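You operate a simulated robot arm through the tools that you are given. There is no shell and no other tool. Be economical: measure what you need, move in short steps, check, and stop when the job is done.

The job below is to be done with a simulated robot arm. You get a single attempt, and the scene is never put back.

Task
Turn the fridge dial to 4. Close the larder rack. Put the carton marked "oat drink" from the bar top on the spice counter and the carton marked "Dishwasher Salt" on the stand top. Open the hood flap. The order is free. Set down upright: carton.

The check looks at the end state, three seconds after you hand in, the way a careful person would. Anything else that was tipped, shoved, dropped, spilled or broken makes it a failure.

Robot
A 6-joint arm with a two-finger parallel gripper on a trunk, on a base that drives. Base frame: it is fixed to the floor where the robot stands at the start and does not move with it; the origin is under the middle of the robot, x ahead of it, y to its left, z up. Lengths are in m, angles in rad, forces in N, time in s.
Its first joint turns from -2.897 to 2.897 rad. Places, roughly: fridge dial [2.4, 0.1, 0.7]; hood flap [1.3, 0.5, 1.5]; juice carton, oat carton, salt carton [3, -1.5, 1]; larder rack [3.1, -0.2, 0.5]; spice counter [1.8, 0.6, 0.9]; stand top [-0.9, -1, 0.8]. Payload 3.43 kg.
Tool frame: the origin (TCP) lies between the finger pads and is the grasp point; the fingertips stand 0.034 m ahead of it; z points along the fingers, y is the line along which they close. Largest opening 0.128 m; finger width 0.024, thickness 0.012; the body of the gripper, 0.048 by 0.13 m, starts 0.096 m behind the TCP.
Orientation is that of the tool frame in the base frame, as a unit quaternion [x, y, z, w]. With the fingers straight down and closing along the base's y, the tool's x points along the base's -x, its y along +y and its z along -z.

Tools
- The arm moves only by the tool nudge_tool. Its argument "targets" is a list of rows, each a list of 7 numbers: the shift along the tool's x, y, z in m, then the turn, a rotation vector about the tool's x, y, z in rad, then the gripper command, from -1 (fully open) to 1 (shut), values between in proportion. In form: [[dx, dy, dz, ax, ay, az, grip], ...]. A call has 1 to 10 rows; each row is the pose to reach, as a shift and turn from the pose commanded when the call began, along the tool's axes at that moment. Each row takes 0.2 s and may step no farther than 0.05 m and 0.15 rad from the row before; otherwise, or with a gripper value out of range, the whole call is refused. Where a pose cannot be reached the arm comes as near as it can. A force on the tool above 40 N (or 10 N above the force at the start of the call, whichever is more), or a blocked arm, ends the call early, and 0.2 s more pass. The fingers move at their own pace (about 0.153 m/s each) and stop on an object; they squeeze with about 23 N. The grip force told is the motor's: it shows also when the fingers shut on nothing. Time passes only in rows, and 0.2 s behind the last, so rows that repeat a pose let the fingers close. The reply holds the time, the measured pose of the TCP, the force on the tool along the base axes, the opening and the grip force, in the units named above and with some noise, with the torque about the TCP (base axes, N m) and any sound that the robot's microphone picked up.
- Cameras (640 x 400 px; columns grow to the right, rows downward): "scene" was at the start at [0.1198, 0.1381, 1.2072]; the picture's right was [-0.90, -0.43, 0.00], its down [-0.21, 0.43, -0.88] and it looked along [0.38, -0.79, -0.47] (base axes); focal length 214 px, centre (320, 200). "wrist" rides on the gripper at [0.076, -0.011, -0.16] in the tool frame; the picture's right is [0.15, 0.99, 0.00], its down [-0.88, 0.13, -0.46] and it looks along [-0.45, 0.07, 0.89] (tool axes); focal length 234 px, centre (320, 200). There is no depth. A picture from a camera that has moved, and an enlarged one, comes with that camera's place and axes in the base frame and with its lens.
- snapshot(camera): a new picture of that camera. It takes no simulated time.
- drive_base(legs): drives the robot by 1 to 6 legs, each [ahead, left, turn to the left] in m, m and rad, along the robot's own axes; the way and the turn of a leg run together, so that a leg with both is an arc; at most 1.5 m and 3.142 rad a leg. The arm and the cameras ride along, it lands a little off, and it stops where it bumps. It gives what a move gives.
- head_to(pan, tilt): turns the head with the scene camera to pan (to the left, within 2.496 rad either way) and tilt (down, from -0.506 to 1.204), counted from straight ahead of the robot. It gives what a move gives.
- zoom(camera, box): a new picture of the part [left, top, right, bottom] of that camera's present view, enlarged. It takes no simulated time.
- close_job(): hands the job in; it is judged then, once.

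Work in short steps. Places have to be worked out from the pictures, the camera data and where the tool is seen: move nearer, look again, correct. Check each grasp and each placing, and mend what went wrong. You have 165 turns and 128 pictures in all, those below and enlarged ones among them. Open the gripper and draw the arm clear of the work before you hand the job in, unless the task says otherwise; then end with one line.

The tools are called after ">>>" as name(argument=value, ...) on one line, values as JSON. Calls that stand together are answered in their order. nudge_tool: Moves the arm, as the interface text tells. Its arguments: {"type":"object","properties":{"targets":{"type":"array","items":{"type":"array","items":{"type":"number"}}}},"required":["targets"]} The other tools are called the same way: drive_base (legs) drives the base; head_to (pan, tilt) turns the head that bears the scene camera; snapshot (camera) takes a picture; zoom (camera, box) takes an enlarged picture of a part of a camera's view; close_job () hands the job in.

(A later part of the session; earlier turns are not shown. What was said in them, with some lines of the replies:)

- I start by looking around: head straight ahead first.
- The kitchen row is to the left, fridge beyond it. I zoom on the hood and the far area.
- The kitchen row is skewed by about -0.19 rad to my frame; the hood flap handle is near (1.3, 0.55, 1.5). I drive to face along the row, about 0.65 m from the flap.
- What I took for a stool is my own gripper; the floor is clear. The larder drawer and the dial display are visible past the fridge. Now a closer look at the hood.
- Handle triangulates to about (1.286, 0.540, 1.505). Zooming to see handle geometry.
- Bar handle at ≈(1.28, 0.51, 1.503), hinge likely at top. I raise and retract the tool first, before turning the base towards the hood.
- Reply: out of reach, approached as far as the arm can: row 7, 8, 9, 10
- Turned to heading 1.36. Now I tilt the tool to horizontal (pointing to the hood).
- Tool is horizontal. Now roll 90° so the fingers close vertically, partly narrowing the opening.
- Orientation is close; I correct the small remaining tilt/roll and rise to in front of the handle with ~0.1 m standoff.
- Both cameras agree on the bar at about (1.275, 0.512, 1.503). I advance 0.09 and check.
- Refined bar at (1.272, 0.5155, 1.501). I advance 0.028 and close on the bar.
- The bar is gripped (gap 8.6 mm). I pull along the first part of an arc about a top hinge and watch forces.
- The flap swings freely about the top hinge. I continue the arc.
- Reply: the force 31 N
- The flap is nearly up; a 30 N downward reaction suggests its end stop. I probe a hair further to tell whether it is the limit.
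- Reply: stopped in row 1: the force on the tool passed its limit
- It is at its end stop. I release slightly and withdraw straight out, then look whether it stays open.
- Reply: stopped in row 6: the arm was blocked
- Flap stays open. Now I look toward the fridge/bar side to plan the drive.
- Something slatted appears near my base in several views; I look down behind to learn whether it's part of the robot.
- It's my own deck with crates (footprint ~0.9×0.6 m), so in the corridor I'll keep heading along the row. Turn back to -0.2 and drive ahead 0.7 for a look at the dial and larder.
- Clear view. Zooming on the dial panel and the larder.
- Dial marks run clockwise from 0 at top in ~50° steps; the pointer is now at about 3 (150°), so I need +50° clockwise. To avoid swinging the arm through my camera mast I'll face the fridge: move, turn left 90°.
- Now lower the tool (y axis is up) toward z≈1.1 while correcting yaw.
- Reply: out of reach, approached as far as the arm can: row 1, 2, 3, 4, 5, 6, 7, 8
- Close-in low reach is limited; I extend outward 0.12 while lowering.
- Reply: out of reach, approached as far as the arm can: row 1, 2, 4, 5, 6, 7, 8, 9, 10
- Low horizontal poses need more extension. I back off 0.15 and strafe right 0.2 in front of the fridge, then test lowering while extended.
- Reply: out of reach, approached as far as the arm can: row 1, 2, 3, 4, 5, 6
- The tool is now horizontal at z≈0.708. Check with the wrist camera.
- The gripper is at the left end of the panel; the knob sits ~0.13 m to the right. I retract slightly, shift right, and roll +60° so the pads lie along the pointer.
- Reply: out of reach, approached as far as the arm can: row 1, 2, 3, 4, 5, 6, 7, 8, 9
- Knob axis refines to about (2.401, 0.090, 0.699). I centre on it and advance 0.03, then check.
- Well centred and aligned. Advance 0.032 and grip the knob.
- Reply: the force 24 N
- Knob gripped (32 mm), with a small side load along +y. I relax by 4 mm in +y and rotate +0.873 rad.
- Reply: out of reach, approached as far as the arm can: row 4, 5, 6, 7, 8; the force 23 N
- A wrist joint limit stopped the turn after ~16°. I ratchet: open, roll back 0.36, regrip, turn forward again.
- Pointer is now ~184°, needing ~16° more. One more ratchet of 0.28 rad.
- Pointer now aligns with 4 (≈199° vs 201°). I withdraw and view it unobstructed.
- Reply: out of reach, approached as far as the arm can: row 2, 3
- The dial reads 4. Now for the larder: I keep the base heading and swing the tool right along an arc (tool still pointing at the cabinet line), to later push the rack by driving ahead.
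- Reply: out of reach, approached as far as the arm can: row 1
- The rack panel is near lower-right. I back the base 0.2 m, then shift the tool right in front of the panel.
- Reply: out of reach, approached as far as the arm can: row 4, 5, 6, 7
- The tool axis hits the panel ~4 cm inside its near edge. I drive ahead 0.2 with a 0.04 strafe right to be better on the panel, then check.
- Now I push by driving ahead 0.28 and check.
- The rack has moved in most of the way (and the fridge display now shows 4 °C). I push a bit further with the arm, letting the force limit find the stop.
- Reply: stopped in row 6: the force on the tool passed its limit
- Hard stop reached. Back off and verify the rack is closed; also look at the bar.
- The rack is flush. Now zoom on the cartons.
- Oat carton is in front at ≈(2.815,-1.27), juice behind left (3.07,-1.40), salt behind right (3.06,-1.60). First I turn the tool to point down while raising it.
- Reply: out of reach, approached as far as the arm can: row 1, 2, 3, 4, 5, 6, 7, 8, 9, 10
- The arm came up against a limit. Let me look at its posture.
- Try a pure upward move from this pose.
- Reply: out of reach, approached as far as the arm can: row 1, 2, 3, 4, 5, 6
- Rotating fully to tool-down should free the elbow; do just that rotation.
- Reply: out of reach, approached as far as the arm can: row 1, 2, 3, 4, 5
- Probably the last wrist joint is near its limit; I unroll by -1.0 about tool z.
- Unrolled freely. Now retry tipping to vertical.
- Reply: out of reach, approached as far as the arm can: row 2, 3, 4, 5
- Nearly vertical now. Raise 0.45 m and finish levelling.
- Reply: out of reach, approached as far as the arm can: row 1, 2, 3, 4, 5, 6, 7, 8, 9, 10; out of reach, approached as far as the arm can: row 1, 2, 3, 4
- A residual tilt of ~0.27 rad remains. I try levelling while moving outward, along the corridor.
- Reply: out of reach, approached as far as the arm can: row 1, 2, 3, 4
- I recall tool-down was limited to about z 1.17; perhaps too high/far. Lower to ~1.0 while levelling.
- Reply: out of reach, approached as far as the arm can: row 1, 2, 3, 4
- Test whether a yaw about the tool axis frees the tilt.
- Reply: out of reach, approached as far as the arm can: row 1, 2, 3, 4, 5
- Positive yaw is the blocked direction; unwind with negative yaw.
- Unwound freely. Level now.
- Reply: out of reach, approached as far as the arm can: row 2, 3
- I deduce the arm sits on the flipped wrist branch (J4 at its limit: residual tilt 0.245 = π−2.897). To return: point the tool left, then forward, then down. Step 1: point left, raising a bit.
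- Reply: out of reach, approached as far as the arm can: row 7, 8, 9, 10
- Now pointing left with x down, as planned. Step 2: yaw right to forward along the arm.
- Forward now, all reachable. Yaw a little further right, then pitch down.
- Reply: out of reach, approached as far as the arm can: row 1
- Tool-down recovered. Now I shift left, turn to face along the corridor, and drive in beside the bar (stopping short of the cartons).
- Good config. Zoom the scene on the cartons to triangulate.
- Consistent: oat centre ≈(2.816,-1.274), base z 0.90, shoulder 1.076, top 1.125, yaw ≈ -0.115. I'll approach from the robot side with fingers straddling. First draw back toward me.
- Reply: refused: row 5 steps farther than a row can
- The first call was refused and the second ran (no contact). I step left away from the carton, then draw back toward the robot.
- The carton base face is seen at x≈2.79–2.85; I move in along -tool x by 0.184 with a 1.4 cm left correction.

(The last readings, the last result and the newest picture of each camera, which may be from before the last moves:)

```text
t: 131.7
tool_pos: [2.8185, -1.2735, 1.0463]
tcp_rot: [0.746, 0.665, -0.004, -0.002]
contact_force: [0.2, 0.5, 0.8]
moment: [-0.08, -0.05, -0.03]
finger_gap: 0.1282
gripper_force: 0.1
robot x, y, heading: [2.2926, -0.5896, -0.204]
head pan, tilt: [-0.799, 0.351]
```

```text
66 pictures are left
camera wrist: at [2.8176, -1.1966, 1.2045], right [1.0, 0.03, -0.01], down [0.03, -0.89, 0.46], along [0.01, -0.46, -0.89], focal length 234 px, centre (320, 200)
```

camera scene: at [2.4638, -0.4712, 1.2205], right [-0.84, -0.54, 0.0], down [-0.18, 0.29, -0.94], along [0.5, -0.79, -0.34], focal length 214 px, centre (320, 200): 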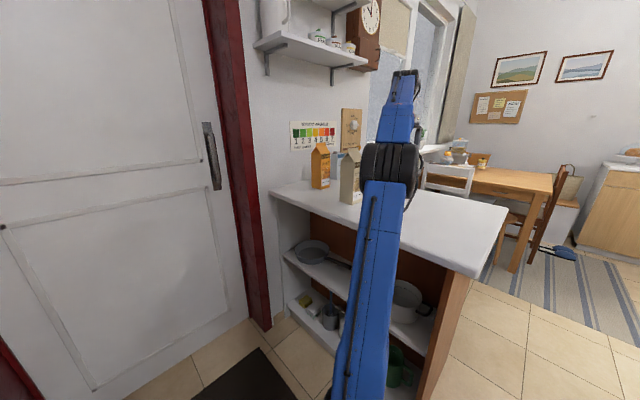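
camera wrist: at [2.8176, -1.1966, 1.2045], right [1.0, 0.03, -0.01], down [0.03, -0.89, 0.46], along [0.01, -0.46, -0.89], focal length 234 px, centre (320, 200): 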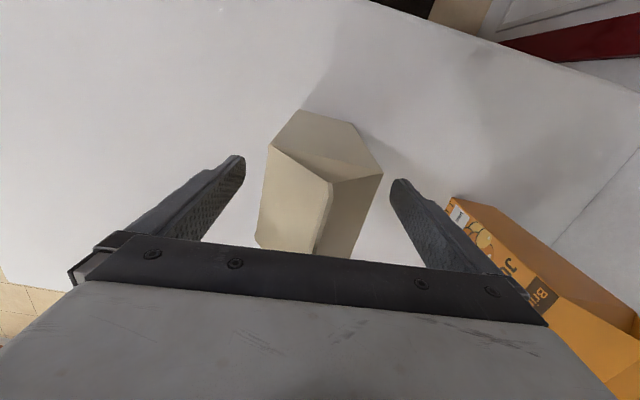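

The carton is centred between the fingers. Close.

>>> nudge_tool(targets=[[0, 0, 0, 0, 0, 0, 0.5], [0, 0, 0, 0, 0, 0, 1], [0, 0, 0, 0, 0, 0, 1]])

>>> nudge_tool(targets=[[0, 0, -0.02, 0, 0, 0, 1], [0, 0, -0.04, 0, 0, 0, 1], [0, 0, -0.06, 0, 0, 0, 1]])

>>> snapshot(camera="wrist")

```text
t: 132.5
tool_pos: [2.817, -1.2748, 1.0458]
tcp_rot: [0.747, 0.665, -0.005, -0.003]
contact_force: [-2.6, -3.5, 6.6]
moment: [-0.16, -0.31, -0.09]
finger_gap: 0.0718
gripper_force: 22.9
robot x, y, heading: [2.2893, -0.5924, -0.208]
head pan, tilt: [-0.799, 0.351]
```

```text
t: 133.3
tool_pos: [2.8189, -1.2737, 1.1036]
tcp_rot: [0.747, 0.665, -0.004, -0.003]
contact_force: [-0.8, -0.5, -10.8]
moment: [-0.04, 0.0, 0.0]
finger_gap: 0.0707
gripper_force: 22.9
robot x, y, heading: [2.2903, -0.5933, -0.21]
head pan, tilt: [-0.799, 0.351]
```

```text
65 pictures are left
camera wrist: at [2.8185, -1.1984, 1.263], right [1.0, 0.03, -0.01], down [0.03, -0.89, 0.46], along [0.0, -0.46, -0.89], focal length 234 px, centre (320, 200)
```

wrist: 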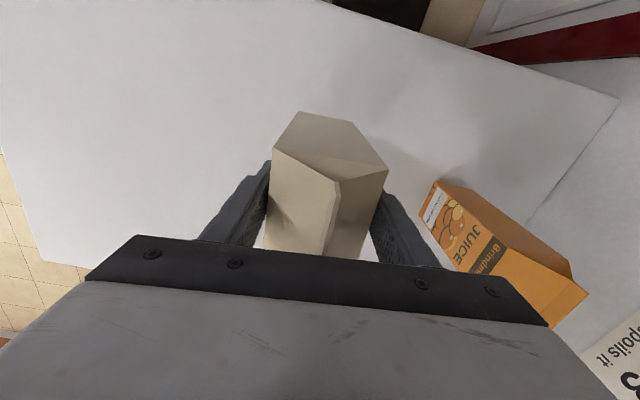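

Lifted cleanly (~1.1 kg). I pull it toward the robot over the corridor and raise slightly.

>>> nudge_tool(targets=[[0.03, 0, -0.01, 0, 0, 0, 1], [0.065, 0, -0.02, 0, 0, 0, 1], [0.105, 0, -0.03, 0, 0, 0, 1], [0.145, 0, -0.03, 0, 0, 0, 1], [0.185, 0, -0.03, 0, 0, 0, 1], [0.225, 0, -0.03, 0, 0, 0, 1], [0.265, 0, -0.03, 0, 0, 0, 1], [0.305, 0, -0.03, 0, 0, 0, 1], [0.34, 0, -0.03, 0, 0, 0, 1]])

>>> drive_base(legs=[[-0.6, 0.0, 0]])

>>> snapshot(camera="wrist")

```text
t: 135.3
tool_pos: [2.8587, -0.9365, 1.1331]
tcp_rot: [0.746, 0.665, -0.004, -0.003]
contact_force: [0.7, 0.1, -11.4]
moment: [0.0, 0.01, 0.01]
finger_gap: 0.0708
gripper_force: 23.3
robot x, y, heading: [2.2896, -0.5899, -0.207]
head pan, tilt: [-0.799, 0.351]
```

```text
t: 138.7
tool_pos: [2.2689, -0.8133, 1.1333]
tcp_rot: [0.745, 0.667, -0.004, -0.003]
contact_force: [0.6, 0.3, -9.7]
moment: [-0.04, 0.03, 0.03]
finger_gap: 0.071
gripper_force: 22.8
robot x, y, heading: [1.6987, -0.4668, -0.197]
head pan, tilt: [-0.799, 0.351]
```

```text
64 pictures are left
camera wrist: at [2.2677, -0.7364, 1.2922], right [1.0, 0.03, -0.01], down [0.04, -0.89, 0.46], along [0.01, -0.46, -0.89], focal length 234 px, centre (320, 200)
```

wrist: 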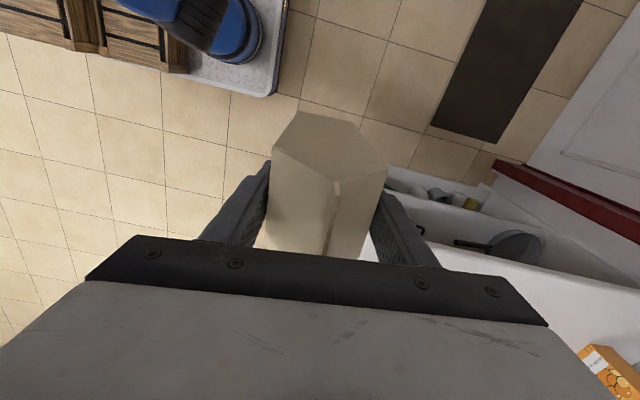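

Grip steady. Turn left to face the counter, then move 0.12 ahead.

>>> drive_base(legs=[[0, 0, 1.57], [0.12, 0, 0]])

>>> head_to(pan=-0.3, tilt=0.4)

>>> snapshot(camera="scene")

>>> snapshot(camera="wrist")

```text
t: 143.7
tool_pos: [2.0699, 0.2157, 1.1331]
tcp_rot: [0.059, 0.998, -0.005, 0.001]
contact_force: [-0.5, 0.0, -10.0]
moment: [0.04, -0.03, -0.01]
finger_gap: 0.0708
gripper_force: 23.4
robot x, y, heading: [1.7211, -0.35, 1.364]
head pan, tilt: [-0.799, 0.351]
```

```text
t: 144.7
tool_pos: [2.0695, 0.2171, 1.1333]
tcp_rot: [0.06, 0.998, -0.006, 0.001]
contact_force: [-0.2, 0.5, -9.9]
moment: [0.0, -0.03, -0.02]
finger_gap: 0.0707
gripper_force: 23.0
robot x, y, heading: [1.7247, -0.3505, 1.37]
head pan, tilt: [-0.3, 0.4]
```

```text
63 pictures are left
camera scene: at [1.5717, -0.1458, 1.2159], right [0.87, -0.49, 0.0], down [-0.19, -0.34, -0.92], along [0.45, 0.8, -0.39], focal length 214 px, centre (320, 200)
```

scene: 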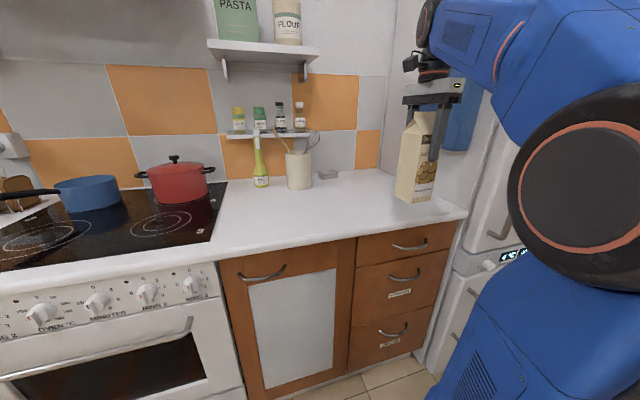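

```text
62 pictures are left
camera wrist: at [1.9942, 0.2148, 1.2922], right [-0.03, 1.0, -0.01], down [0.89, 0.03, 0.46], along [0.46, 0.0, -0.89], focal length 234 px, centre (320, 200)
```

wrist: 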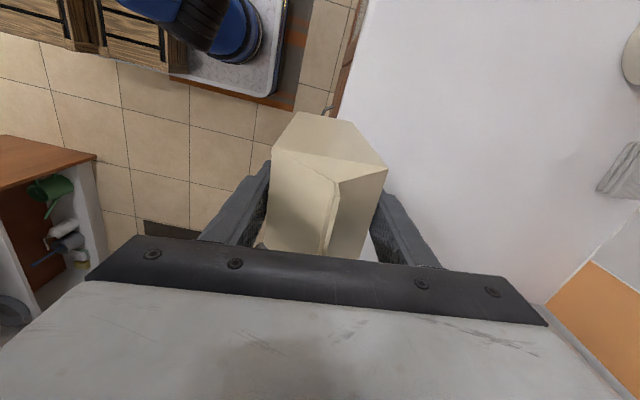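

Counter is free near here. Move the carton 0.2 over the counter and 0.1 left, then lower.

>>> nudge_tool(targets=[[0.015, 0.038, 0, 0, 0, 0, 1], [0.03, 0.075, 0, 0, 0, 0, 1], [0.045, 0.113, 0, 0, 0, 0, 1], [0.06, 0.15, 0, 0, 0, 0, 1], [0.075, 0.188, 0, 0, 0, 0, 1], [0.083, 0.2075, 0.01, 0, 0, 0, 1], [0.083, 0.2075, 0.035, 0, 0, 0, 1], [0.083, 0.2075, 0.06, 0, 0, 0, 1]])

>>> snapshot(camera="scene")

```text
t: 146.4
tool_pos: [2.0131, 0.4318, 1.0691]
tcp_rot: [0.059, 0.998, -0.005, 0.001]
contact_force: [-0.3, -0.8, -9.4]
moment: [0.03, -0.02, 0.0]
finger_gap: 0.0708
gripper_force: 22.8
robot x, y, heading: [1.724, -0.3507, 1.36]
head pan, tilt: [-0.3, 0.4]
```

```text
61 pictures are left
camera scene: at [1.5715, -0.1458, 1.2158], right [0.87, -0.49, 0.0], down [-0.19, -0.34, -0.92], along [0.45, 0.8, -0.39], focal length 214 px, centre (320, 200)
```

scene: 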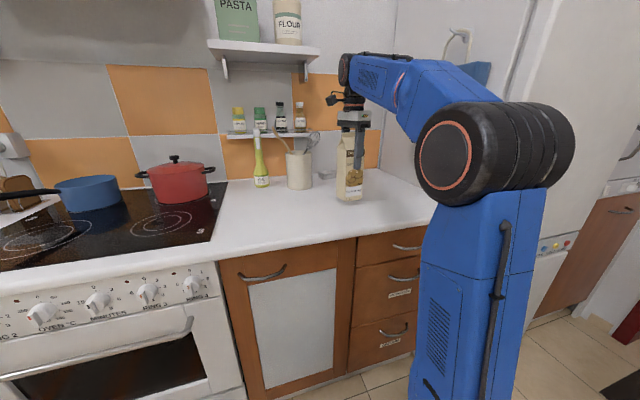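

>>> nudge_tool(targets=[[0, 0, 0.008, 0, 0, 0, 1], [0, 0, 0.014, 0, 0, 0, 1], [0, 0, 0.019, 0, 0, 0, 1], [0, 0, 0.022, 0, 0, 0, 1]])

```text
t: 147.4
tool_pos: [2.0133, 0.4313, 1.0482]
tcp_rot: [0.059, 0.998, -0.005, 0.001]
contact_force: [0.5, 0.6, -10.2]
moment: [0.0, -0.03, 0.03]
finger_gap: 0.0709
gripper_force: 22.6
robot x, y, heading: [1.7233, -0.3516, 1.361]
head pan, tilt: [-0.3, 0.4]
```

Not yet in contact; continue in 3 mm steps.

>>> nudge_tool(targets=[[0, 0, 0.003, 0, 0, 0, 1], [0, 0, 0.006, 0, 0, 0, 1]])

>>> zoom(camera="scene", box=[300, 120, 400, 220])

```text
t: 148.1
tool_pos: [2.0128, 0.4309, 1.0451]
tcp_rot: [0.059, 0.998, -0.002, 0.002]
contact_force: [6.4, 2.0, 19.4]
moment: [1.69, 0.13, -0.4]
finger_gap: 0.0708
gripper_force: 22.9
robot x, y, heading: [1.7245, -0.3524, 1.369]
head pan, tilt: [-0.3, 0.4]
```

```text
4.00 times, centred on (350, 170) of scene
camera zoom: at [1.5715, -0.1465, 1.216], right [0.87, -0.49, 0.0], down [-0.19, -0.34, -0.92], along [0.45, 0.8, -0.39], focal length 858 px, centre (200, 320)
```

zoom: 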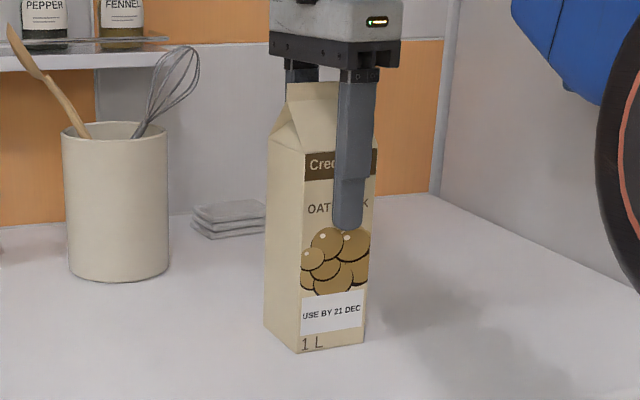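

Placed (upward reaction). Relieve 2 mm and open.

>>> nudge_tool(targets=[[0, 0, -0.003, 0, 0, 0, 1], [0, 0, -0.003, 0, 0, 0, 0], [0, 0, -0.003, 0, 0, 0, -1], [0, 0, -0.003, 0, 0, 0, -1]])

>>> zoom(camera="scene", box=[300, 120, 400, 220])

```text
t: 149.1
tool_pos: [2.0128, 0.4318, 1.0452]
tcp_rot: [0.06, 0.998, -0.006, 0.0]
contact_force: [0.6, 0.3, 0.5]
moment: [-0.03, 0.03, 0.0]
finger_gap: 0.128
gripper_force: 0.0
robot x, y, heading: [1.7225, -0.3507, 1.363]
head pan, tilt: [-0.3, 0.4]
```

```text
4.00 times, centred on (350, 170) of scene
camera zoom: at [1.5714, -0.146, 1.2159], right [0.87, -0.49, 0.0], down [-0.19, -0.34, -0.92], along [0.45, 0.8, -0.39], focal length 858 px, centre (200, 320)
```

zoom: 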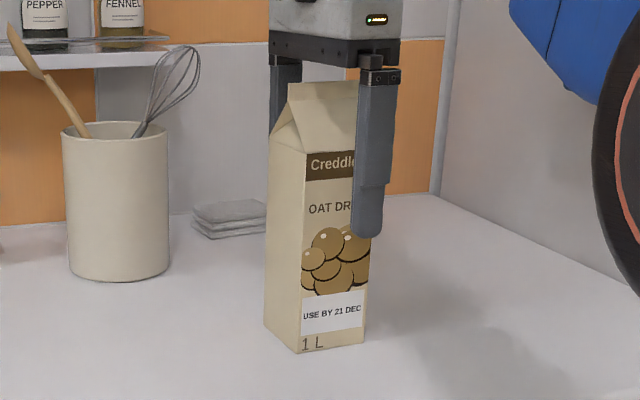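

Upright and free. Slide the gripper out to the right (+e1), then draw back toward the robot and raise.

>>> nudge_tool(targets=[[-0.03, 0, 0, 0, 0, 0, -1], [-0.065, 0, 0, 0, 0, 0, -1], [-0.1, 0, 0, 0, 0, 0, -1], [-0.1, -0.04, 0, 0, 0, 0, -1], [-0.1, -0.08, -0.01, 0, 0, 0, -1], [-0.1, -0.12, -0.02, 0, 0, 0, -1], [-0.1, -0.16, -0.03, 0, 0, 0, -1], [-0.1, -0.2, -0.04, 0, 0, 0, -1], [-0.09, -0.24, -0.06, 0, 0, 0, -1], [-0.08, -0.27, -0.08, 0, 0, 0, -1]])

>>> snapshot(camera="scene")

```text
t: 151.2
tool_pos: [2.0605, 0.1525, 1.1304]
tcp_rot: [0.059, 0.998, -0.005, 0.001]
contact_force: [0.8, 0.6, 0.7]
moment: [-0.03, 0.04, 0.01]
finger_gap: 0.128
gripper_force: 0.1
robot x, y, heading: [1.726, -0.3512, 1.367]
head pan, tilt: [-0.3, 0.4]
```

```text
58 pictures are left
camera scene: at [1.5716, -0.1458, 1.2159], right [0.87, -0.49, 0.0], down [-0.19, -0.34, -0.92], along [0.45, 0.8, -0.39], focal length 214 px, centre (320, 200)
```

scene: 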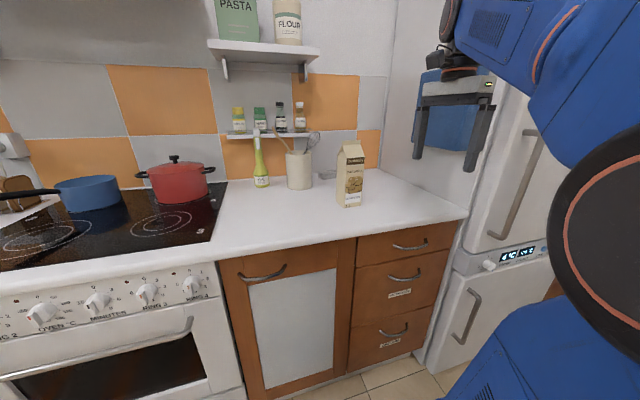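

Oat drink is placed upright. Now go back for the salt: back off, turn, drive into the corridor.

>>> drive_base(legs=[[-0.12, 0, 0], [0, 0, -1.56], [0.75, -0.02, 0]])

>>> head_to(pan=-0.8, tilt=0.3)

>>> snapshot(camera="scene")

```text
t: 160.0
tool_pos: [2.9289, -0.9878, 1.1295]
tcp_rot: [0.75, 0.661, -0.005, -0.003]
contact_force: [0.7, 0.4, -0.5]
moment: [0.02, 0.0, 0.04]
finger_gap: 0.1281
gripper_force: 0.1
robot x, y, heading: [2.4285, -0.6482, -0.217]
head pan, tilt: [-0.3, 0.4]
```

```text
t: 160.9
tool_pos: [2.9287, -0.987, 1.1285]
tcp_rot: [0.75, 0.662, -0.004, -0.004]
contact_force: [-0.1, -0.4, -0.9]
moment: [-0.02, -0.01, 0.02]
finger_gap: 0.128
gripper_force: 0.1
robot x, y, heading: [2.4293, -0.6493, -0.217]
head pan, tilt: [-0.799, 0.3]
```

```text
57 pictures are left
camera scene: at [2.6018, -0.5301, 1.2251], right [-0.85, -0.53, 0.0], down [-0.16, 0.25, -0.96], along [0.51, -0.81, -0.3], focal length 214 px, centre (320, 200)
```

scene: 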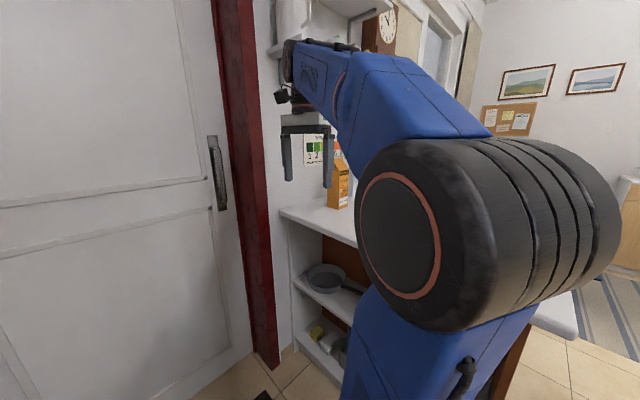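

Salt lies behind the juice as seen from here, so I'll approach from the bar's near end. First swing the tool over the empty part of the bar, yawing 90°.

>>> nudge_tool(targets=[[-0.036, -0.027, 0, 0, 0, -0.1, -1], [-0.072, -0.054, 0, 0, 0, -0.2, -1], [-0.108, -0.081, 0, 0, 0, -0.3, -1], [-0.144, -0.108, 0, 0, 0, -0.4, -1], [-0.18, -0.135, 0, 0, 0, -0.5, -1], [-0.216, -0.162, 0, 0, 0, -0.6, -1], [-0.252, -0.188, 0, 0, 0, -0.7, -1], [-0.288, -0.215, 0, 0, 0, -0.8, -1], [-0.324, -0.242, 0, 0, 0, -0.9, -1], [-0.36, -0.269, 0, 0, 0, -1.0, -1]])

```text
t: 163.1
tool_pos: [2.6172, -1.3111, 1.134]
tcp_rot: [0.34, 0.94, -0.003, -0.004]
contact_force: [-0.6, 0.9, 0.6]
moment: [-0.1, 0.02, 0.0]
finger_gap: 0.128
gripper_force: 0.1
robot x, y, heading: [2.4278, -0.6468, -0.213]
head pan, tilt: [-0.799, 0.3]
```

>>> nudge_tool(targets=[[0.003, -0.045, 0, 0, 0, -0.1, -1], [0.006, -0.09, 0, 0, 0, -0.2, -1], [0.009, -0.135, 0, 0, 0, -0.3, -1], [0.012, -0.18, 0, 0, 0, -0.4, -1], [0.015, -0.2245, 0, 0, 0, -0.5, -1]])

>>> drive_base(legs=[[0.35, 0.0, 0]])

>>> snapshot(camera="wrist")

>>> snapshot(camera="scene")

```text
t: 164.3
tool_pos: [2.469, -1.454, 1.0992]
tcp_rot: [0.096, 0.995, -0.006, -0.006]
contact_force: [-0.6, 1.5, 0.3]
moment: [-0.09, 0.03, 0.01]
finger_gap: 0.1279
gripper_force: 0.0
out of reach, approached as far as the arm can: row 3, 4, 5
robot x, y, heading: [2.4266, -0.6478, -0.212]
head pan, tilt: [-0.799, 0.3]
```

```text
t: 166.6
tool_pos: [2.8112, -1.5282, 1.0993]
tcp_rot: [0.097, 0.995, -0.005, -0.006]
contact_force: [-0.1, 0.0, -1.2]
moment: [0.01, -0.01, 0.0]
finger_gap: 0.1281
gripper_force: 0.1
robot x, y, heading: [2.7675, -0.7253, -0.213]
head pan, tilt: [-0.799, 0.3]
```

```text
56 pictures are left
camera wrist: at [2.7361, -1.5246, 1.2586], right [0.05, 1.0, -0.01], down [0.9, -0.04, 0.44], along [0.44, -0.03, -0.9], focal length 234 px, centre (320, 200)
```

wrist: 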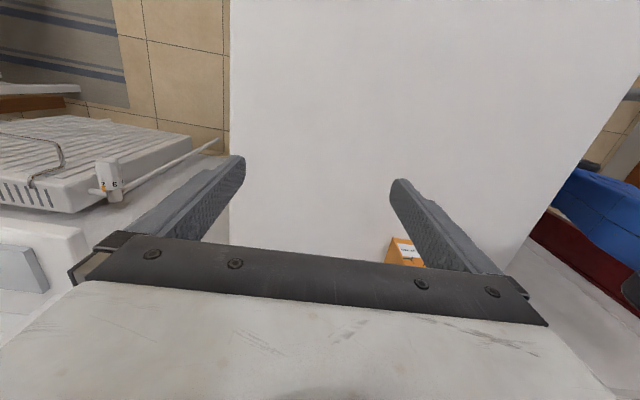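

```text
55 pictures are left
camera scene: at [2.9442, -0.6048, 1.2252], right [-0.85, -0.53, 0.0], down [-0.16, 0.25, -0.96], along [0.51, -0.81, -0.3], focal length 214 px, centre (320, 200)
```

scene: 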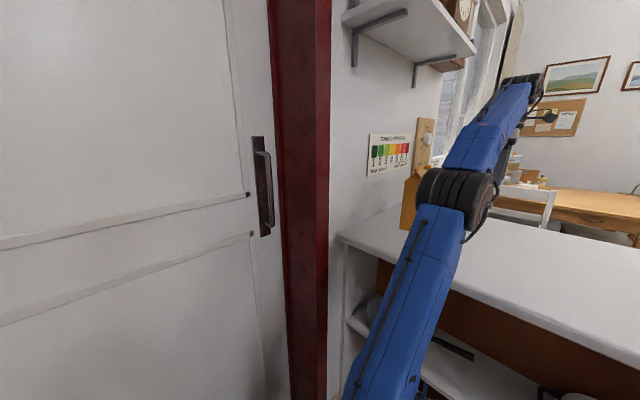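

Salt estimated at centre (3.06,-1.598), front width ~0.08, top ≈1.06. I lower to grasp height and move partly toward it, aligned in the row direction.

>>> nudge_tool(targets=[[0, -0.005, 0.03, 0, 0, 0, -1], [-0.02, -0.01, 0.06, 0, 0, 0, -1], [-0.05, -0.015, 0.09, 0, 0, 0, -1], [-0.08, -0.019, 0.1, 0, 0, 0, -1], [-0.1, -0.019, 0.1, 0, 0, 0, -1]])

>>> snapshot(camera="wrist")

>>> head_to(pan=-1.25, tilt=0.3)

>>> snapshot(camera="scene")

```text
t: 167.8
tool_pos: [2.9027, -1.5687, 0.9973]
tcp_rot: [0.097, 0.995, -0.005, -0.006]
contact_force: [-0.7, 0.3, 0.7]
moment: [-0.01, 0.0, 0.0]
finger_gap: 0.128
gripper_force: 0.1
robot x, y, heading: [2.7708, -0.7233, -0.213]
head pan, tilt: [-0.799, 0.3]
```

```text
54 pictures are left
camera wrist: at [2.829, -1.5636, 1.1574], right [0.05, 1.0, -0.01], down [0.89, -0.04, 0.44], along [0.44, -0.03, -0.9], focal length 234 px, centre (320, 200)
```

wrist: 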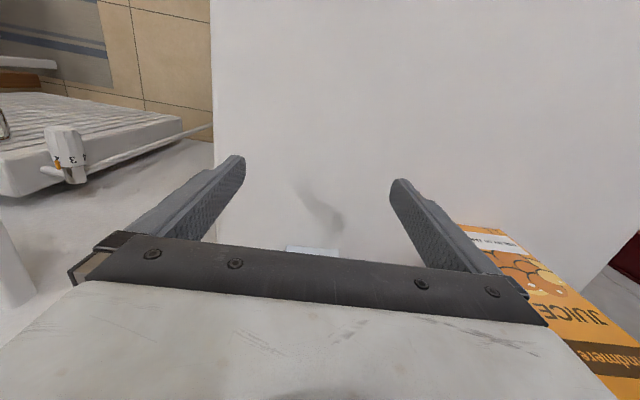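

```text
t: 168.7
tool_pos: [2.9038, -1.568, 0.9973]
tcp_rot: [0.098, 0.995, -0.005, -0.006]
contact_force: [-0.2, -0.7, 0.1]
moment: [-0.01, 0.01, -0.02]
finger_gap: 0.1278
gripper_force: 0.0
robot x, y, heading: [2.7707, -0.7239, -0.22]
head pan, tilt: [-1.25, 0.3]
```

```text
53 pictures are left
camera scene: at [2.9048, -0.6184, 1.2252], right [-0.99, -0.11, 0.0], down [-0.03, 0.29, -0.96], along [0.1, -0.95, -0.3], focal length 214 px, centre (320, 200)
```

scene: 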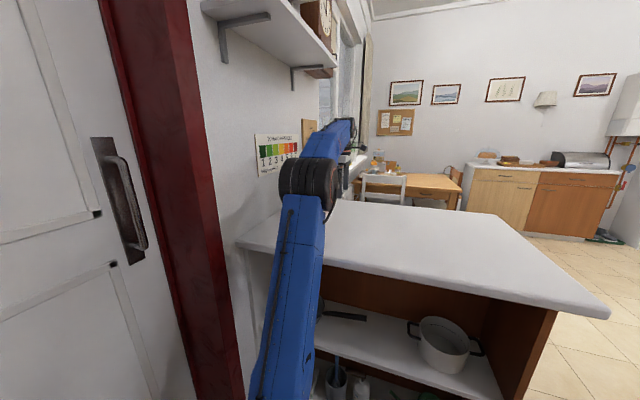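

Salt front-bottom edge seen at y -1.62…-1.55, x≈3.027; centre ≈(3.05,-1.59). Advance 0.148 with fingers straddling.

>>> nudge_tool(targets=[[-0.04, 0.006, 0, 0, 0, 0, -1], [-0.08, 0.006, 0, 0, 0, 0, -1], [-0.115, 0.006, 0, 0, 0, 0, -1], [-0.148, 0.006, 0, 0, 0, 0, -1]])

>>> snapshot(camera="wrist")

```text
t: 169.7
tool_pos: [3.0498, -1.5916, 0.9969]
tcp_rot: [0.097, 0.995, -0.006, -0.006]
contact_force: [-1.2, 0.2, 0.3]
moment: [0.0, -0.01, -0.04]
finger_gap: 0.1279
gripper_force: 0.1
robot x, y, heading: [2.7702, -0.7205, -0.215]
head pan, tilt: [-1.25, 0.3]
```

```text
52 pictures are left
camera wrist: at [2.9748, -1.5861, 1.1564], right [0.05, 1.0, -0.01], down [0.89, -0.04, 0.44], along [0.44, -0.03, -0.9], focal length 234 px, centre (320, 200)
```

wrist: 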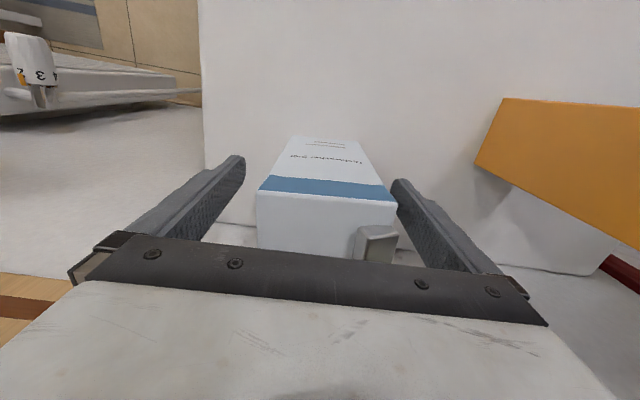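

The Dishwasher Salt box is between the fingers. Close and lift slightly.

>>> nudge_tool(targets=[[0, 0, 0, 0, 0, 0, 0.3], [0, 0, 0, 0, 0, 0, 1], [0, 0, 0, 0, 0, 0, 1], [0, 0, -0.02, 0, 0, 0, 1], [0, 0, -0.04, 0, 0, 0, 1]])

>>> snapshot(camera="wrist")

```text
t: 170.9
tool_pos: [3.0502, -1.5892, 1.0349]
tcp_rot: [0.097, 0.995, -0.005, -0.006]
contact_force: [0.5, -0.3, -7.5]
moment: [-0.01, -0.03, -0.01]
finger_gap: 0.0758
gripper_force: 23.1
robot x, y, heading: [2.7709, -0.7206, -0.214]
head pan, tilt: [-1.25, 0.3]
```

```text
51 pictures are left
camera wrist: at [2.9763, -1.586, 1.1953], right [0.05, 1.0, -0.01], down [0.9, -0.04, 0.44], along [0.44, -0.03, -0.9], focal length 234 px, centre (320, 200)
```

wrist: 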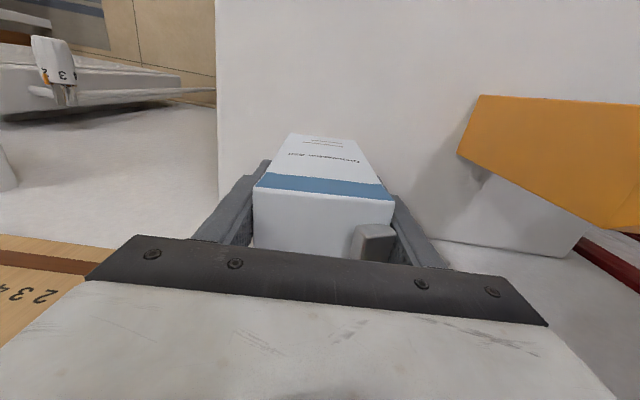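

Lifted (~0.75 kg). Raise a bit more, then back the base out 0.45 m.

>>> nudge_tool(targets=[[0, 0, -0.03, 0, 0, 0, 1], [0, 0, -0.05, 0, 0, 0, 1]])

>>> drive_base(legs=[[-0.45, 0, 0]])

>>> nudge_tool(targets=[[0, 0.045, 0, 0, 0, 0, 1], [0, 0.09, 0, 0, 0, 0, 1], [0, 0.135, 0, 0, 0, 0, 1], [0, 0.18, -0.005, 0, 0, 0, 1], [0, 0.225, -0.01, 0, 0, 0, 1], [0, 0.27, -0.015, 0, 0, 0, 1], [0, 0.315, -0.02, 0, 0, 0, 1], [0, 0.36, -0.02, 0, 0, 0, 1], [0, 0.405, -0.02, 0, 0, 0, 1], [0, 0.45, -0.02, 0, 0, 0, 1]])

>>> snapshot(camera="wrist")

```text
t: 171.5
tool_pos: [3.0514, -1.5876, 1.0819]
tcp_rot: [0.098, 0.995, -0.006, -0.006]
contact_force: [-0.5, 0.4, -7.4]
moment: [0.03, 0.0, -0.01]
finger_gap: 0.0759
gripper_force: 22.6
out of reach, approached as far as the arm can: row 2
robot x, y, heading: [2.7699, -0.7246, -0.218]
head pan, tilt: [-1.25, 0.3]
```

```text
t: 174.2
tool_pos: [2.6051, -1.4909, 1.0807]
tcp_rot: [0.1, 0.995, -0.008, -0.006]
contact_force: [-0.9, -0.2, -6.6]
moment: [-0.02, -0.03, 0.01]
finger_gap: 0.0755
gripper_force: 23.1
robot x, y, heading: [2.3244, -0.6259, -0.218]
head pan, tilt: [-1.25, 0.3]
```

```text
t: 176.4
tool_pos: [2.695, -1.0498, 1.0941]
tcp_rot: [0.099, 0.995, -0.006, -0.007]
contact_force: [0.2, -0.7, -8.3]
moment: [0.07, 0.07, -0.02]
finger_gap: 0.0756
gripper_force: 23.1
robot x, y, heading: [2.3273, -0.6279, -0.219]
head pan, tilt: [-1.25, 0.3]
```

```text
50 pictures are left
camera wrist: at [2.6208, -1.0444, 1.2534], right [0.05, 1.0, -0.01], down [0.9, -0.04, 0.44], along [0.44, -0.03, -0.9], focal length 234 px, centre (320, 200)
```

wrist: 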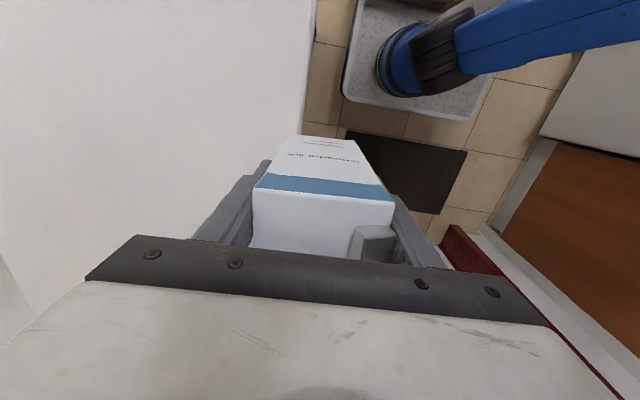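

Steady. Drive back out of the corridor, shift right, and turn around toward the stand.

>>> drive_base(legs=[[-0.9, 0, 0], [0, -0.3, 0], [0, 0, -2.8]])

>>> head_to(pan=0.0, tilt=0.3)

>>> snapshot(camera="scene")

```text
t: 189.4
tool_pos: [0.8879, -0.4504, 1.0937]
tcp_rot: [0.997, 0.073, 0.004, -0.008]
contact_force: [0.2, 0.5, -6.3]
moment: [0.02, -0.06, 0.01]
finger_gap: 0.0755
gripper_force: 22.8
robot x, y, heading: [1.3751, -0.7216, -3.016]
head pan, tilt: [-1.25, 0.3]
```

```text
t: 190.8
tool_pos: [0.8879, -0.4494, 1.0943]
tcp_rot: [0.997, 0.072, 0.004, -0.008]
contact_force: [1.0, 0.3, -7.0]
moment: [0.0, -0.02, 0.04]
finger_gap: 0.0756
gripper_force: 22.8
robot x, y, heading: [1.3723, -0.728, -3.013]
head pan, tilt: [0.0, 0.3]
```

```text
49 pictures are left
camera scene: at [1.2309, -0.9639, 1.2251], right [-0.12, 0.99, 0.0], down [0.29, 0.04, -0.96], along [-0.95, -0.12, -0.3], focal length 214 px, centre (320, 200)
```

scene: 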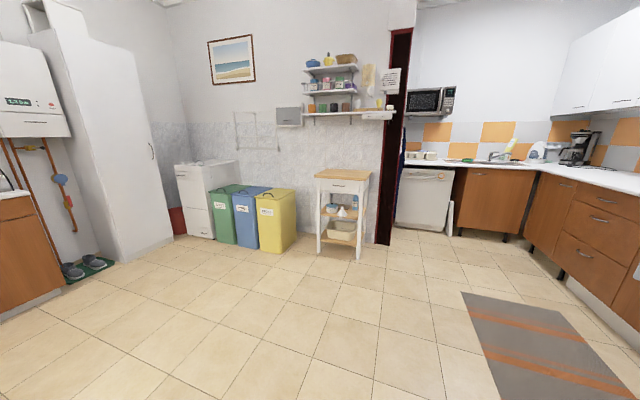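

The stand's top (≈z 0.8) centres near (-0.87,-0.99), aligned with the room. I turn to heading 2.94 and drive most of the way.

>>> drive_base(legs=[[0, 0, -0.33], [1.1, 0.68, 0]])

>>> head_to(pan=-0.2, tilt=0.55)

>>> snapshot(camera="scene")

```text
t: 198.4
tool_pos: [-0.2075, -0.7601, 1.094]
tcp_rot: [0.996, -0.093, 0.006, -0.007]
contact_force: [0.2, -1.3, -7.2]
moment: [-0.03, -0.07, -0.01]
finger_gap: 0.0753
gripper_force: 22.9
robot x, y, heading: [0.167, -1.1791, 2.939]
head pan, tilt: [0.0, 0.3]
```

```text
t: 199.2
tool_pos: [-0.2078, -0.7591, 1.0947]
tcp_rot: [0.996, -0.094, 0.007, -0.007]
contact_force: [-1.5, 0.2, -6.6]
moment: [0.03, -0.01, 0.03]
finger_gap: 0.0754
gripper_force: 22.8
robot x, y, heading: [0.1666, -1.1802, 2.94]
head pan, tilt: [-0.201, 0.55]
```

```text
48 pictures are left
camera scene: at [-0.039, -1.3411, 1.2022], right [0.39, 0.92, 0.0], down [0.48, -0.21, -0.85], along [-0.78, 0.34, -0.52], focal length 214 px, centre (320, 200)
```

scene: 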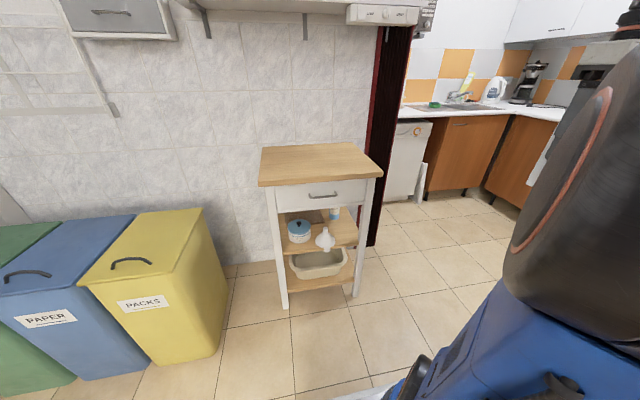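

Stand top corners give z≈0.83 and centre ≈(-0.95,-0.97). Drive 0.27 closer.

>>> drive_base(legs=[[0.27, 0.02, 0]])

>>> nudge_tool(targets=[[-0.033, 0.031, 0, 0, 0, 0, 1], [-0.067, 0.062, 0, 0, 0, 0, 1], [-0.1, 0.093, 0, 0, 0, 0, 1], [-0.133, 0.124, 0, 0, 0, 0, 1], [-0.167, 0.155, 0, 0, 0, 0, 1], [-0.2, 0.186, 0, 0, 0, 0, 1], [-0.233, 0.217, 0, 0, 0, 0, 1], [-0.267, 0.248, 0, 0, 0, 0, 1], [-0.3, 0.279, 0, 0, 0, 0, 1], [-0.33, 0.307, 0, 0, 0, 0, 1]])

>>> snapshot(camera="wrist")

>>> snapshot(camera="scene")

```text
t: 201.1
tool_pos: [-0.4746, -0.7236, 1.0935]
tcp_rot: [0.996, -0.093, 0.006, -0.007]
contact_force: [-0.2, 0.0, -6.8]
moment: [0.0, 0.01, 0.02]
finger_gap: 0.0754
gripper_force: 23.0
robot x, y, heading: [-0.1027, -1.1426, 2.94]
head pan, tilt: [-0.201, 0.55]
```

```text
t: 203.3
tool_pos: [-0.856, -0.9642, 1.0871]
tcp_rot: [0.996, -0.094, 0.006, -0.007]
contact_force: [1.1, 0.3, -6.4]
moment: [-0.05, 0.11, 0.0]
finger_gap: 0.0753
gripper_force: 22.5
robot x, y, heading: [-0.0992, -1.141, 2.931]
head pan, tilt: [-0.201, 0.55]
```

```text
47 pictures are left
camera wrist: at [-0.7824, -0.9697, 1.2469], right [-0.04, -1.0, -0.01], down [-0.89, 0.03, 0.45], along [-0.44, 0.03, -0.9], focal length 234 px, centre (320, 200)
```

wrist: 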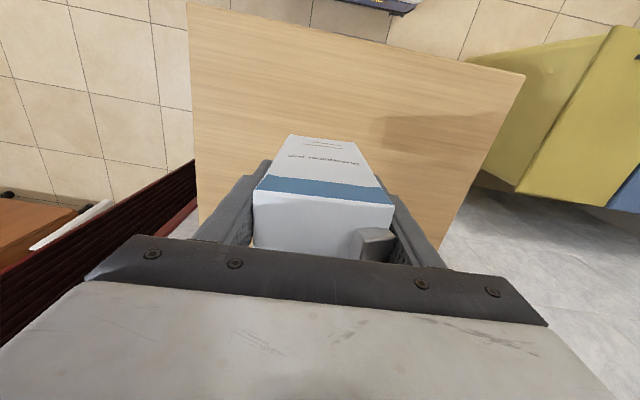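

```text
46 pictures are left
camera scene: at [-0.3076, -1.3051, 1.2022], right [0.4, 0.92, 0.0], down [0.48, -0.21, -0.85], along [-0.78, 0.34, -0.52], focal length 214 px, centre (320, 200)
```

scene: 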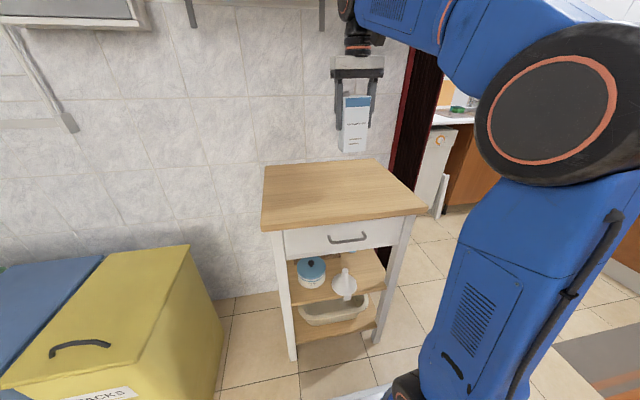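

Carton is above the stand's centre. Lower 0.135 m.

>>> nudge_tool(targets=[[0, 0, 0.03, 0, 0, 0, 1], [0, 0, 0.06, 0, 0, 0, 1], [0, 0, 0.09, 0, 0, 0, 1], [0, 0, 0.115, 0, 0, 0, 1], [0, 0, 0.135, 0, 0, 0, 1]])

>>> zoom(camera="scene", box=[250, 80, 440, 240])

```text
t: 204.5
tool_pos: [-0.8549, -0.9618, 0.9519]
tcp_rot: [0.996, -0.094, 0.005, -0.008]
contact_force: [-0.4, -1.1, -6.8]
moment: [0.0, 0.02, 0.03]
finger_gap: 0.0757
gripper_force: 23.2
robot x, y, heading: [-0.1022, -1.1406, 2.934]
head pan, tilt: [-0.201, 0.55]
```

```text
2.50 times, centred on (345, 160) of scene
camera zoom: at [-0.308, -1.3052, 1.2021], right [0.4, 0.92, 0.0], down [0.48, -0.21, -0.85], along [-0.78, 0.34, -0.52], focal length 536 px, centre (258, 300)
```

zoom: 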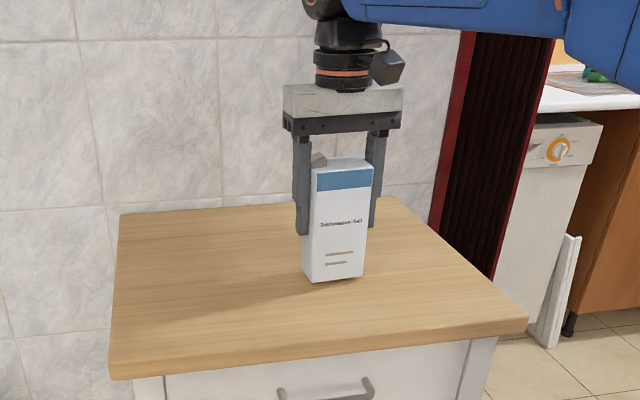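

Close above the top; lower in small steps until contact.

>>> nudge_tool(targets=[[0, 0, 0.005, 0, 0, 0, 1], [0, 0, 0.01, 0, 0, 0, 1], [0, 0, 0.014, 0, 0, 0, 1], [0, 0, 0.018, 0, 0, 0, 1]])

```text
t: 205.5
tool_pos: [-0.8544, -0.9622, 0.934]
tcp_rot: [0.996, -0.093, 0.006, -0.007]
contact_force: [1.8, -0.4, 20.4]
moment: [-0.97, 0.18, 0.09]
finger_gap: 0.0746
gripper_force: 23.3
robot x, y, heading: [-0.1008, -1.1417, 2.936]
head pan, tilt: [-0.201, 0.55]
```

Contact made. Relieve 2 mm and open.

>>> nudge_tool(targets=[[0, 0, -0.002, 0, 0, 0, 1], [0, 0, -0.002, 0, 0, 0, 0], [0, 0, -0.002, 0, 0, 0, -1], [0, 0, -0.002, 0, 0, 0, -1]])

>>> zoom(camera="scene", box=[250, 80, 440, 240])

```text
t: 206.5
tool_pos: [-0.855, -0.9615, 0.9363]
tcp_rot: [0.996, -0.093, 0.006, -0.008]
contact_force: [0.8, -0.5, 0.4]
moment: [0.0, 0.01, 0.06]
finger_gap: 0.1279
gripper_force: 0.2
robot x, y, heading: [-0.1057, -1.1413, 2.935]
head pan, tilt: [-0.201, 0.55]
```

```text
2.50 times, centred on (345, 160) of scene
camera zoom: at [-0.3078, -1.3052, 1.2022], right [0.4, 0.92, 0.0], down [0.48, -0.21, -0.85], along [-0.78, 0.34, -0.52], focal length 536 px, centre (258, 300)
```

zoom: 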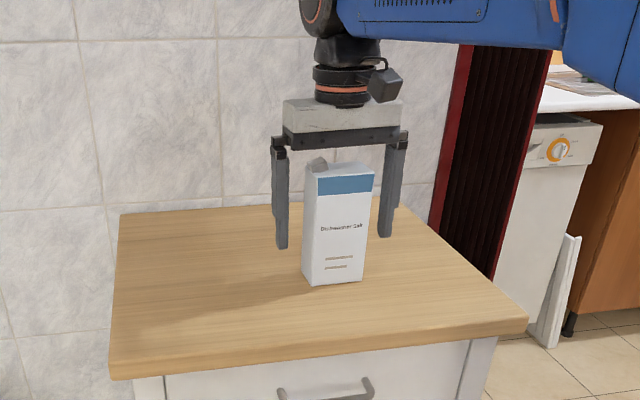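

Standing upright. Raise straight up, then back the base away.

>>> nudge_tool(targets=[[0, 0, -0.03, 0, 0, 0, -1], [0, 0, -0.065, 0, 0, 0, -1], [0, 0, -0.1, 0, 0, 0, -1], [0, 0, -0.135, 0, 0, 0, -1], [0, 0, -0.16, 0, 0, 0, -1]])

>>> drive_base(legs=[[-0.4, 0, 0]])

>>> snapshot(camera="scene")

>>> head_to(pan=-2.2, tilt=0.1)

>>> snapshot(camera="scene")

```text
t: 207.7
tool_pos: [-0.8564, -0.9649, 1.0955]
tcp_rot: [0.996, -0.093, 0.005, -0.007]
contact_force: [-0.6, 0.4, 0.1]
moment: [0.02, 0.0, -0.01]
finger_gap: 0.1282
gripper_force: 0.1
robot x, y, heading: [-0.1043, -1.142, 2.935]
head pan, tilt: [-0.201, 0.55]
```

```text
t: 210.1
tool_pos: [-0.4694, -1.0455, 1.0962]
tcp_rot: [0.996, -0.094, 0.005, -0.007]
contact_force: [0.7, -0.1, -1.1]
moment: [0.0, 0.01, 0.01]
finger_gap: 0.128
gripper_force: 0.0
robot x, y, heading: [0.2884, -1.2235, 2.936]
head pan, tilt: [-0.201, 0.55]
```

```text
43 pictures are left
camera scene: at [0.0804, -1.3866, 1.2022], right [0.4, 0.92, 0.0], down [0.48, -0.21, -0.85], along [-0.78, 0.34, -0.52], focal length 214 px, centre (320, 200)
```

scene: 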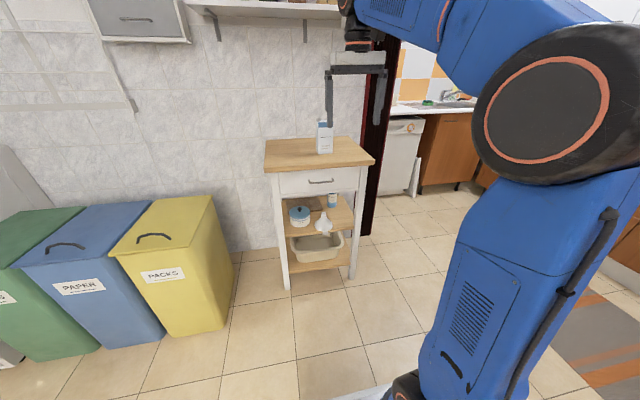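

```text
t: 212.1
tool_pos: [-0.4688, -1.0474, 1.0961]
tcp_rot: [0.996, -0.093, 0.006, -0.007]
contact_force: [-0.5, -0.4, 0.0]
moment: [0.01, -0.01, 0.01]
finger_gap: 0.128
gripper_force: 0.2
robot x, y, heading: [0.2866, -1.2275, 2.938]
head pan, tilt: [-2.201, 0.099]
```

```text
42 pictures are left
camera scene: at [0.2311, -1.3604, 1.2438], right [0.67, -0.74, 0.0], down [-0.07, -0.07, -0.99], along [0.74, 0.67, -0.1], focal length 214 px, centre (320, 200)
```

scene: 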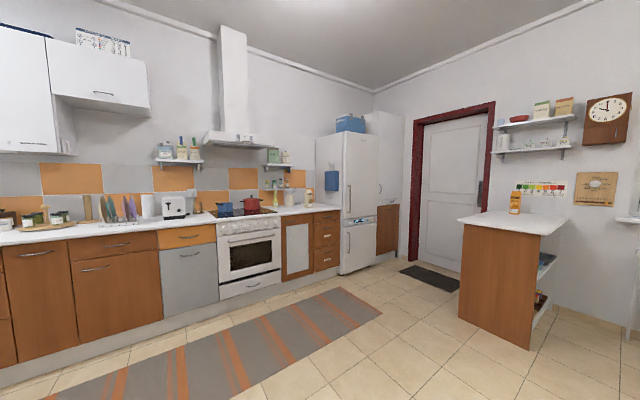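

Salt is on the stand; a last zoom confirms the kitchen side: hood flap open, rack closed, carton standing.

>>> zoom(camera="scene", box=[190, 110, 420, 280])

```text
2.35 times, centred on (305, 195) of scene
camera zoom: at [0.2311, -1.3604, 1.2438], right [0.67, -0.74, 0.0], down [-0.07, -0.07, -0.99], along [0.74, 0.67, -0.1], focal length 505 px, centre (355, 212)
```

zoom: 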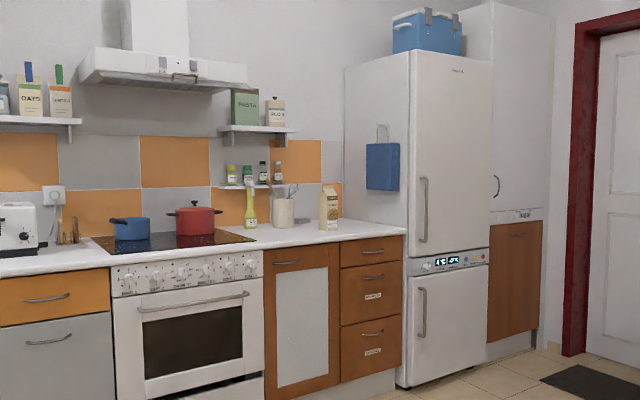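

All goals show as done: the flap is open, the dial is at 4, the rack is closed and both cartons are placed. The gripper is open and clear, so I hand in.

>>> close_job()

```text
The job is handed in.
```

The job is handed in: the fridge dial is at 4, the larder rack is closed, and the hood flap is open. The oat drink stands upright on the spice counter and the Dishwasher Salt upright on the stand top.
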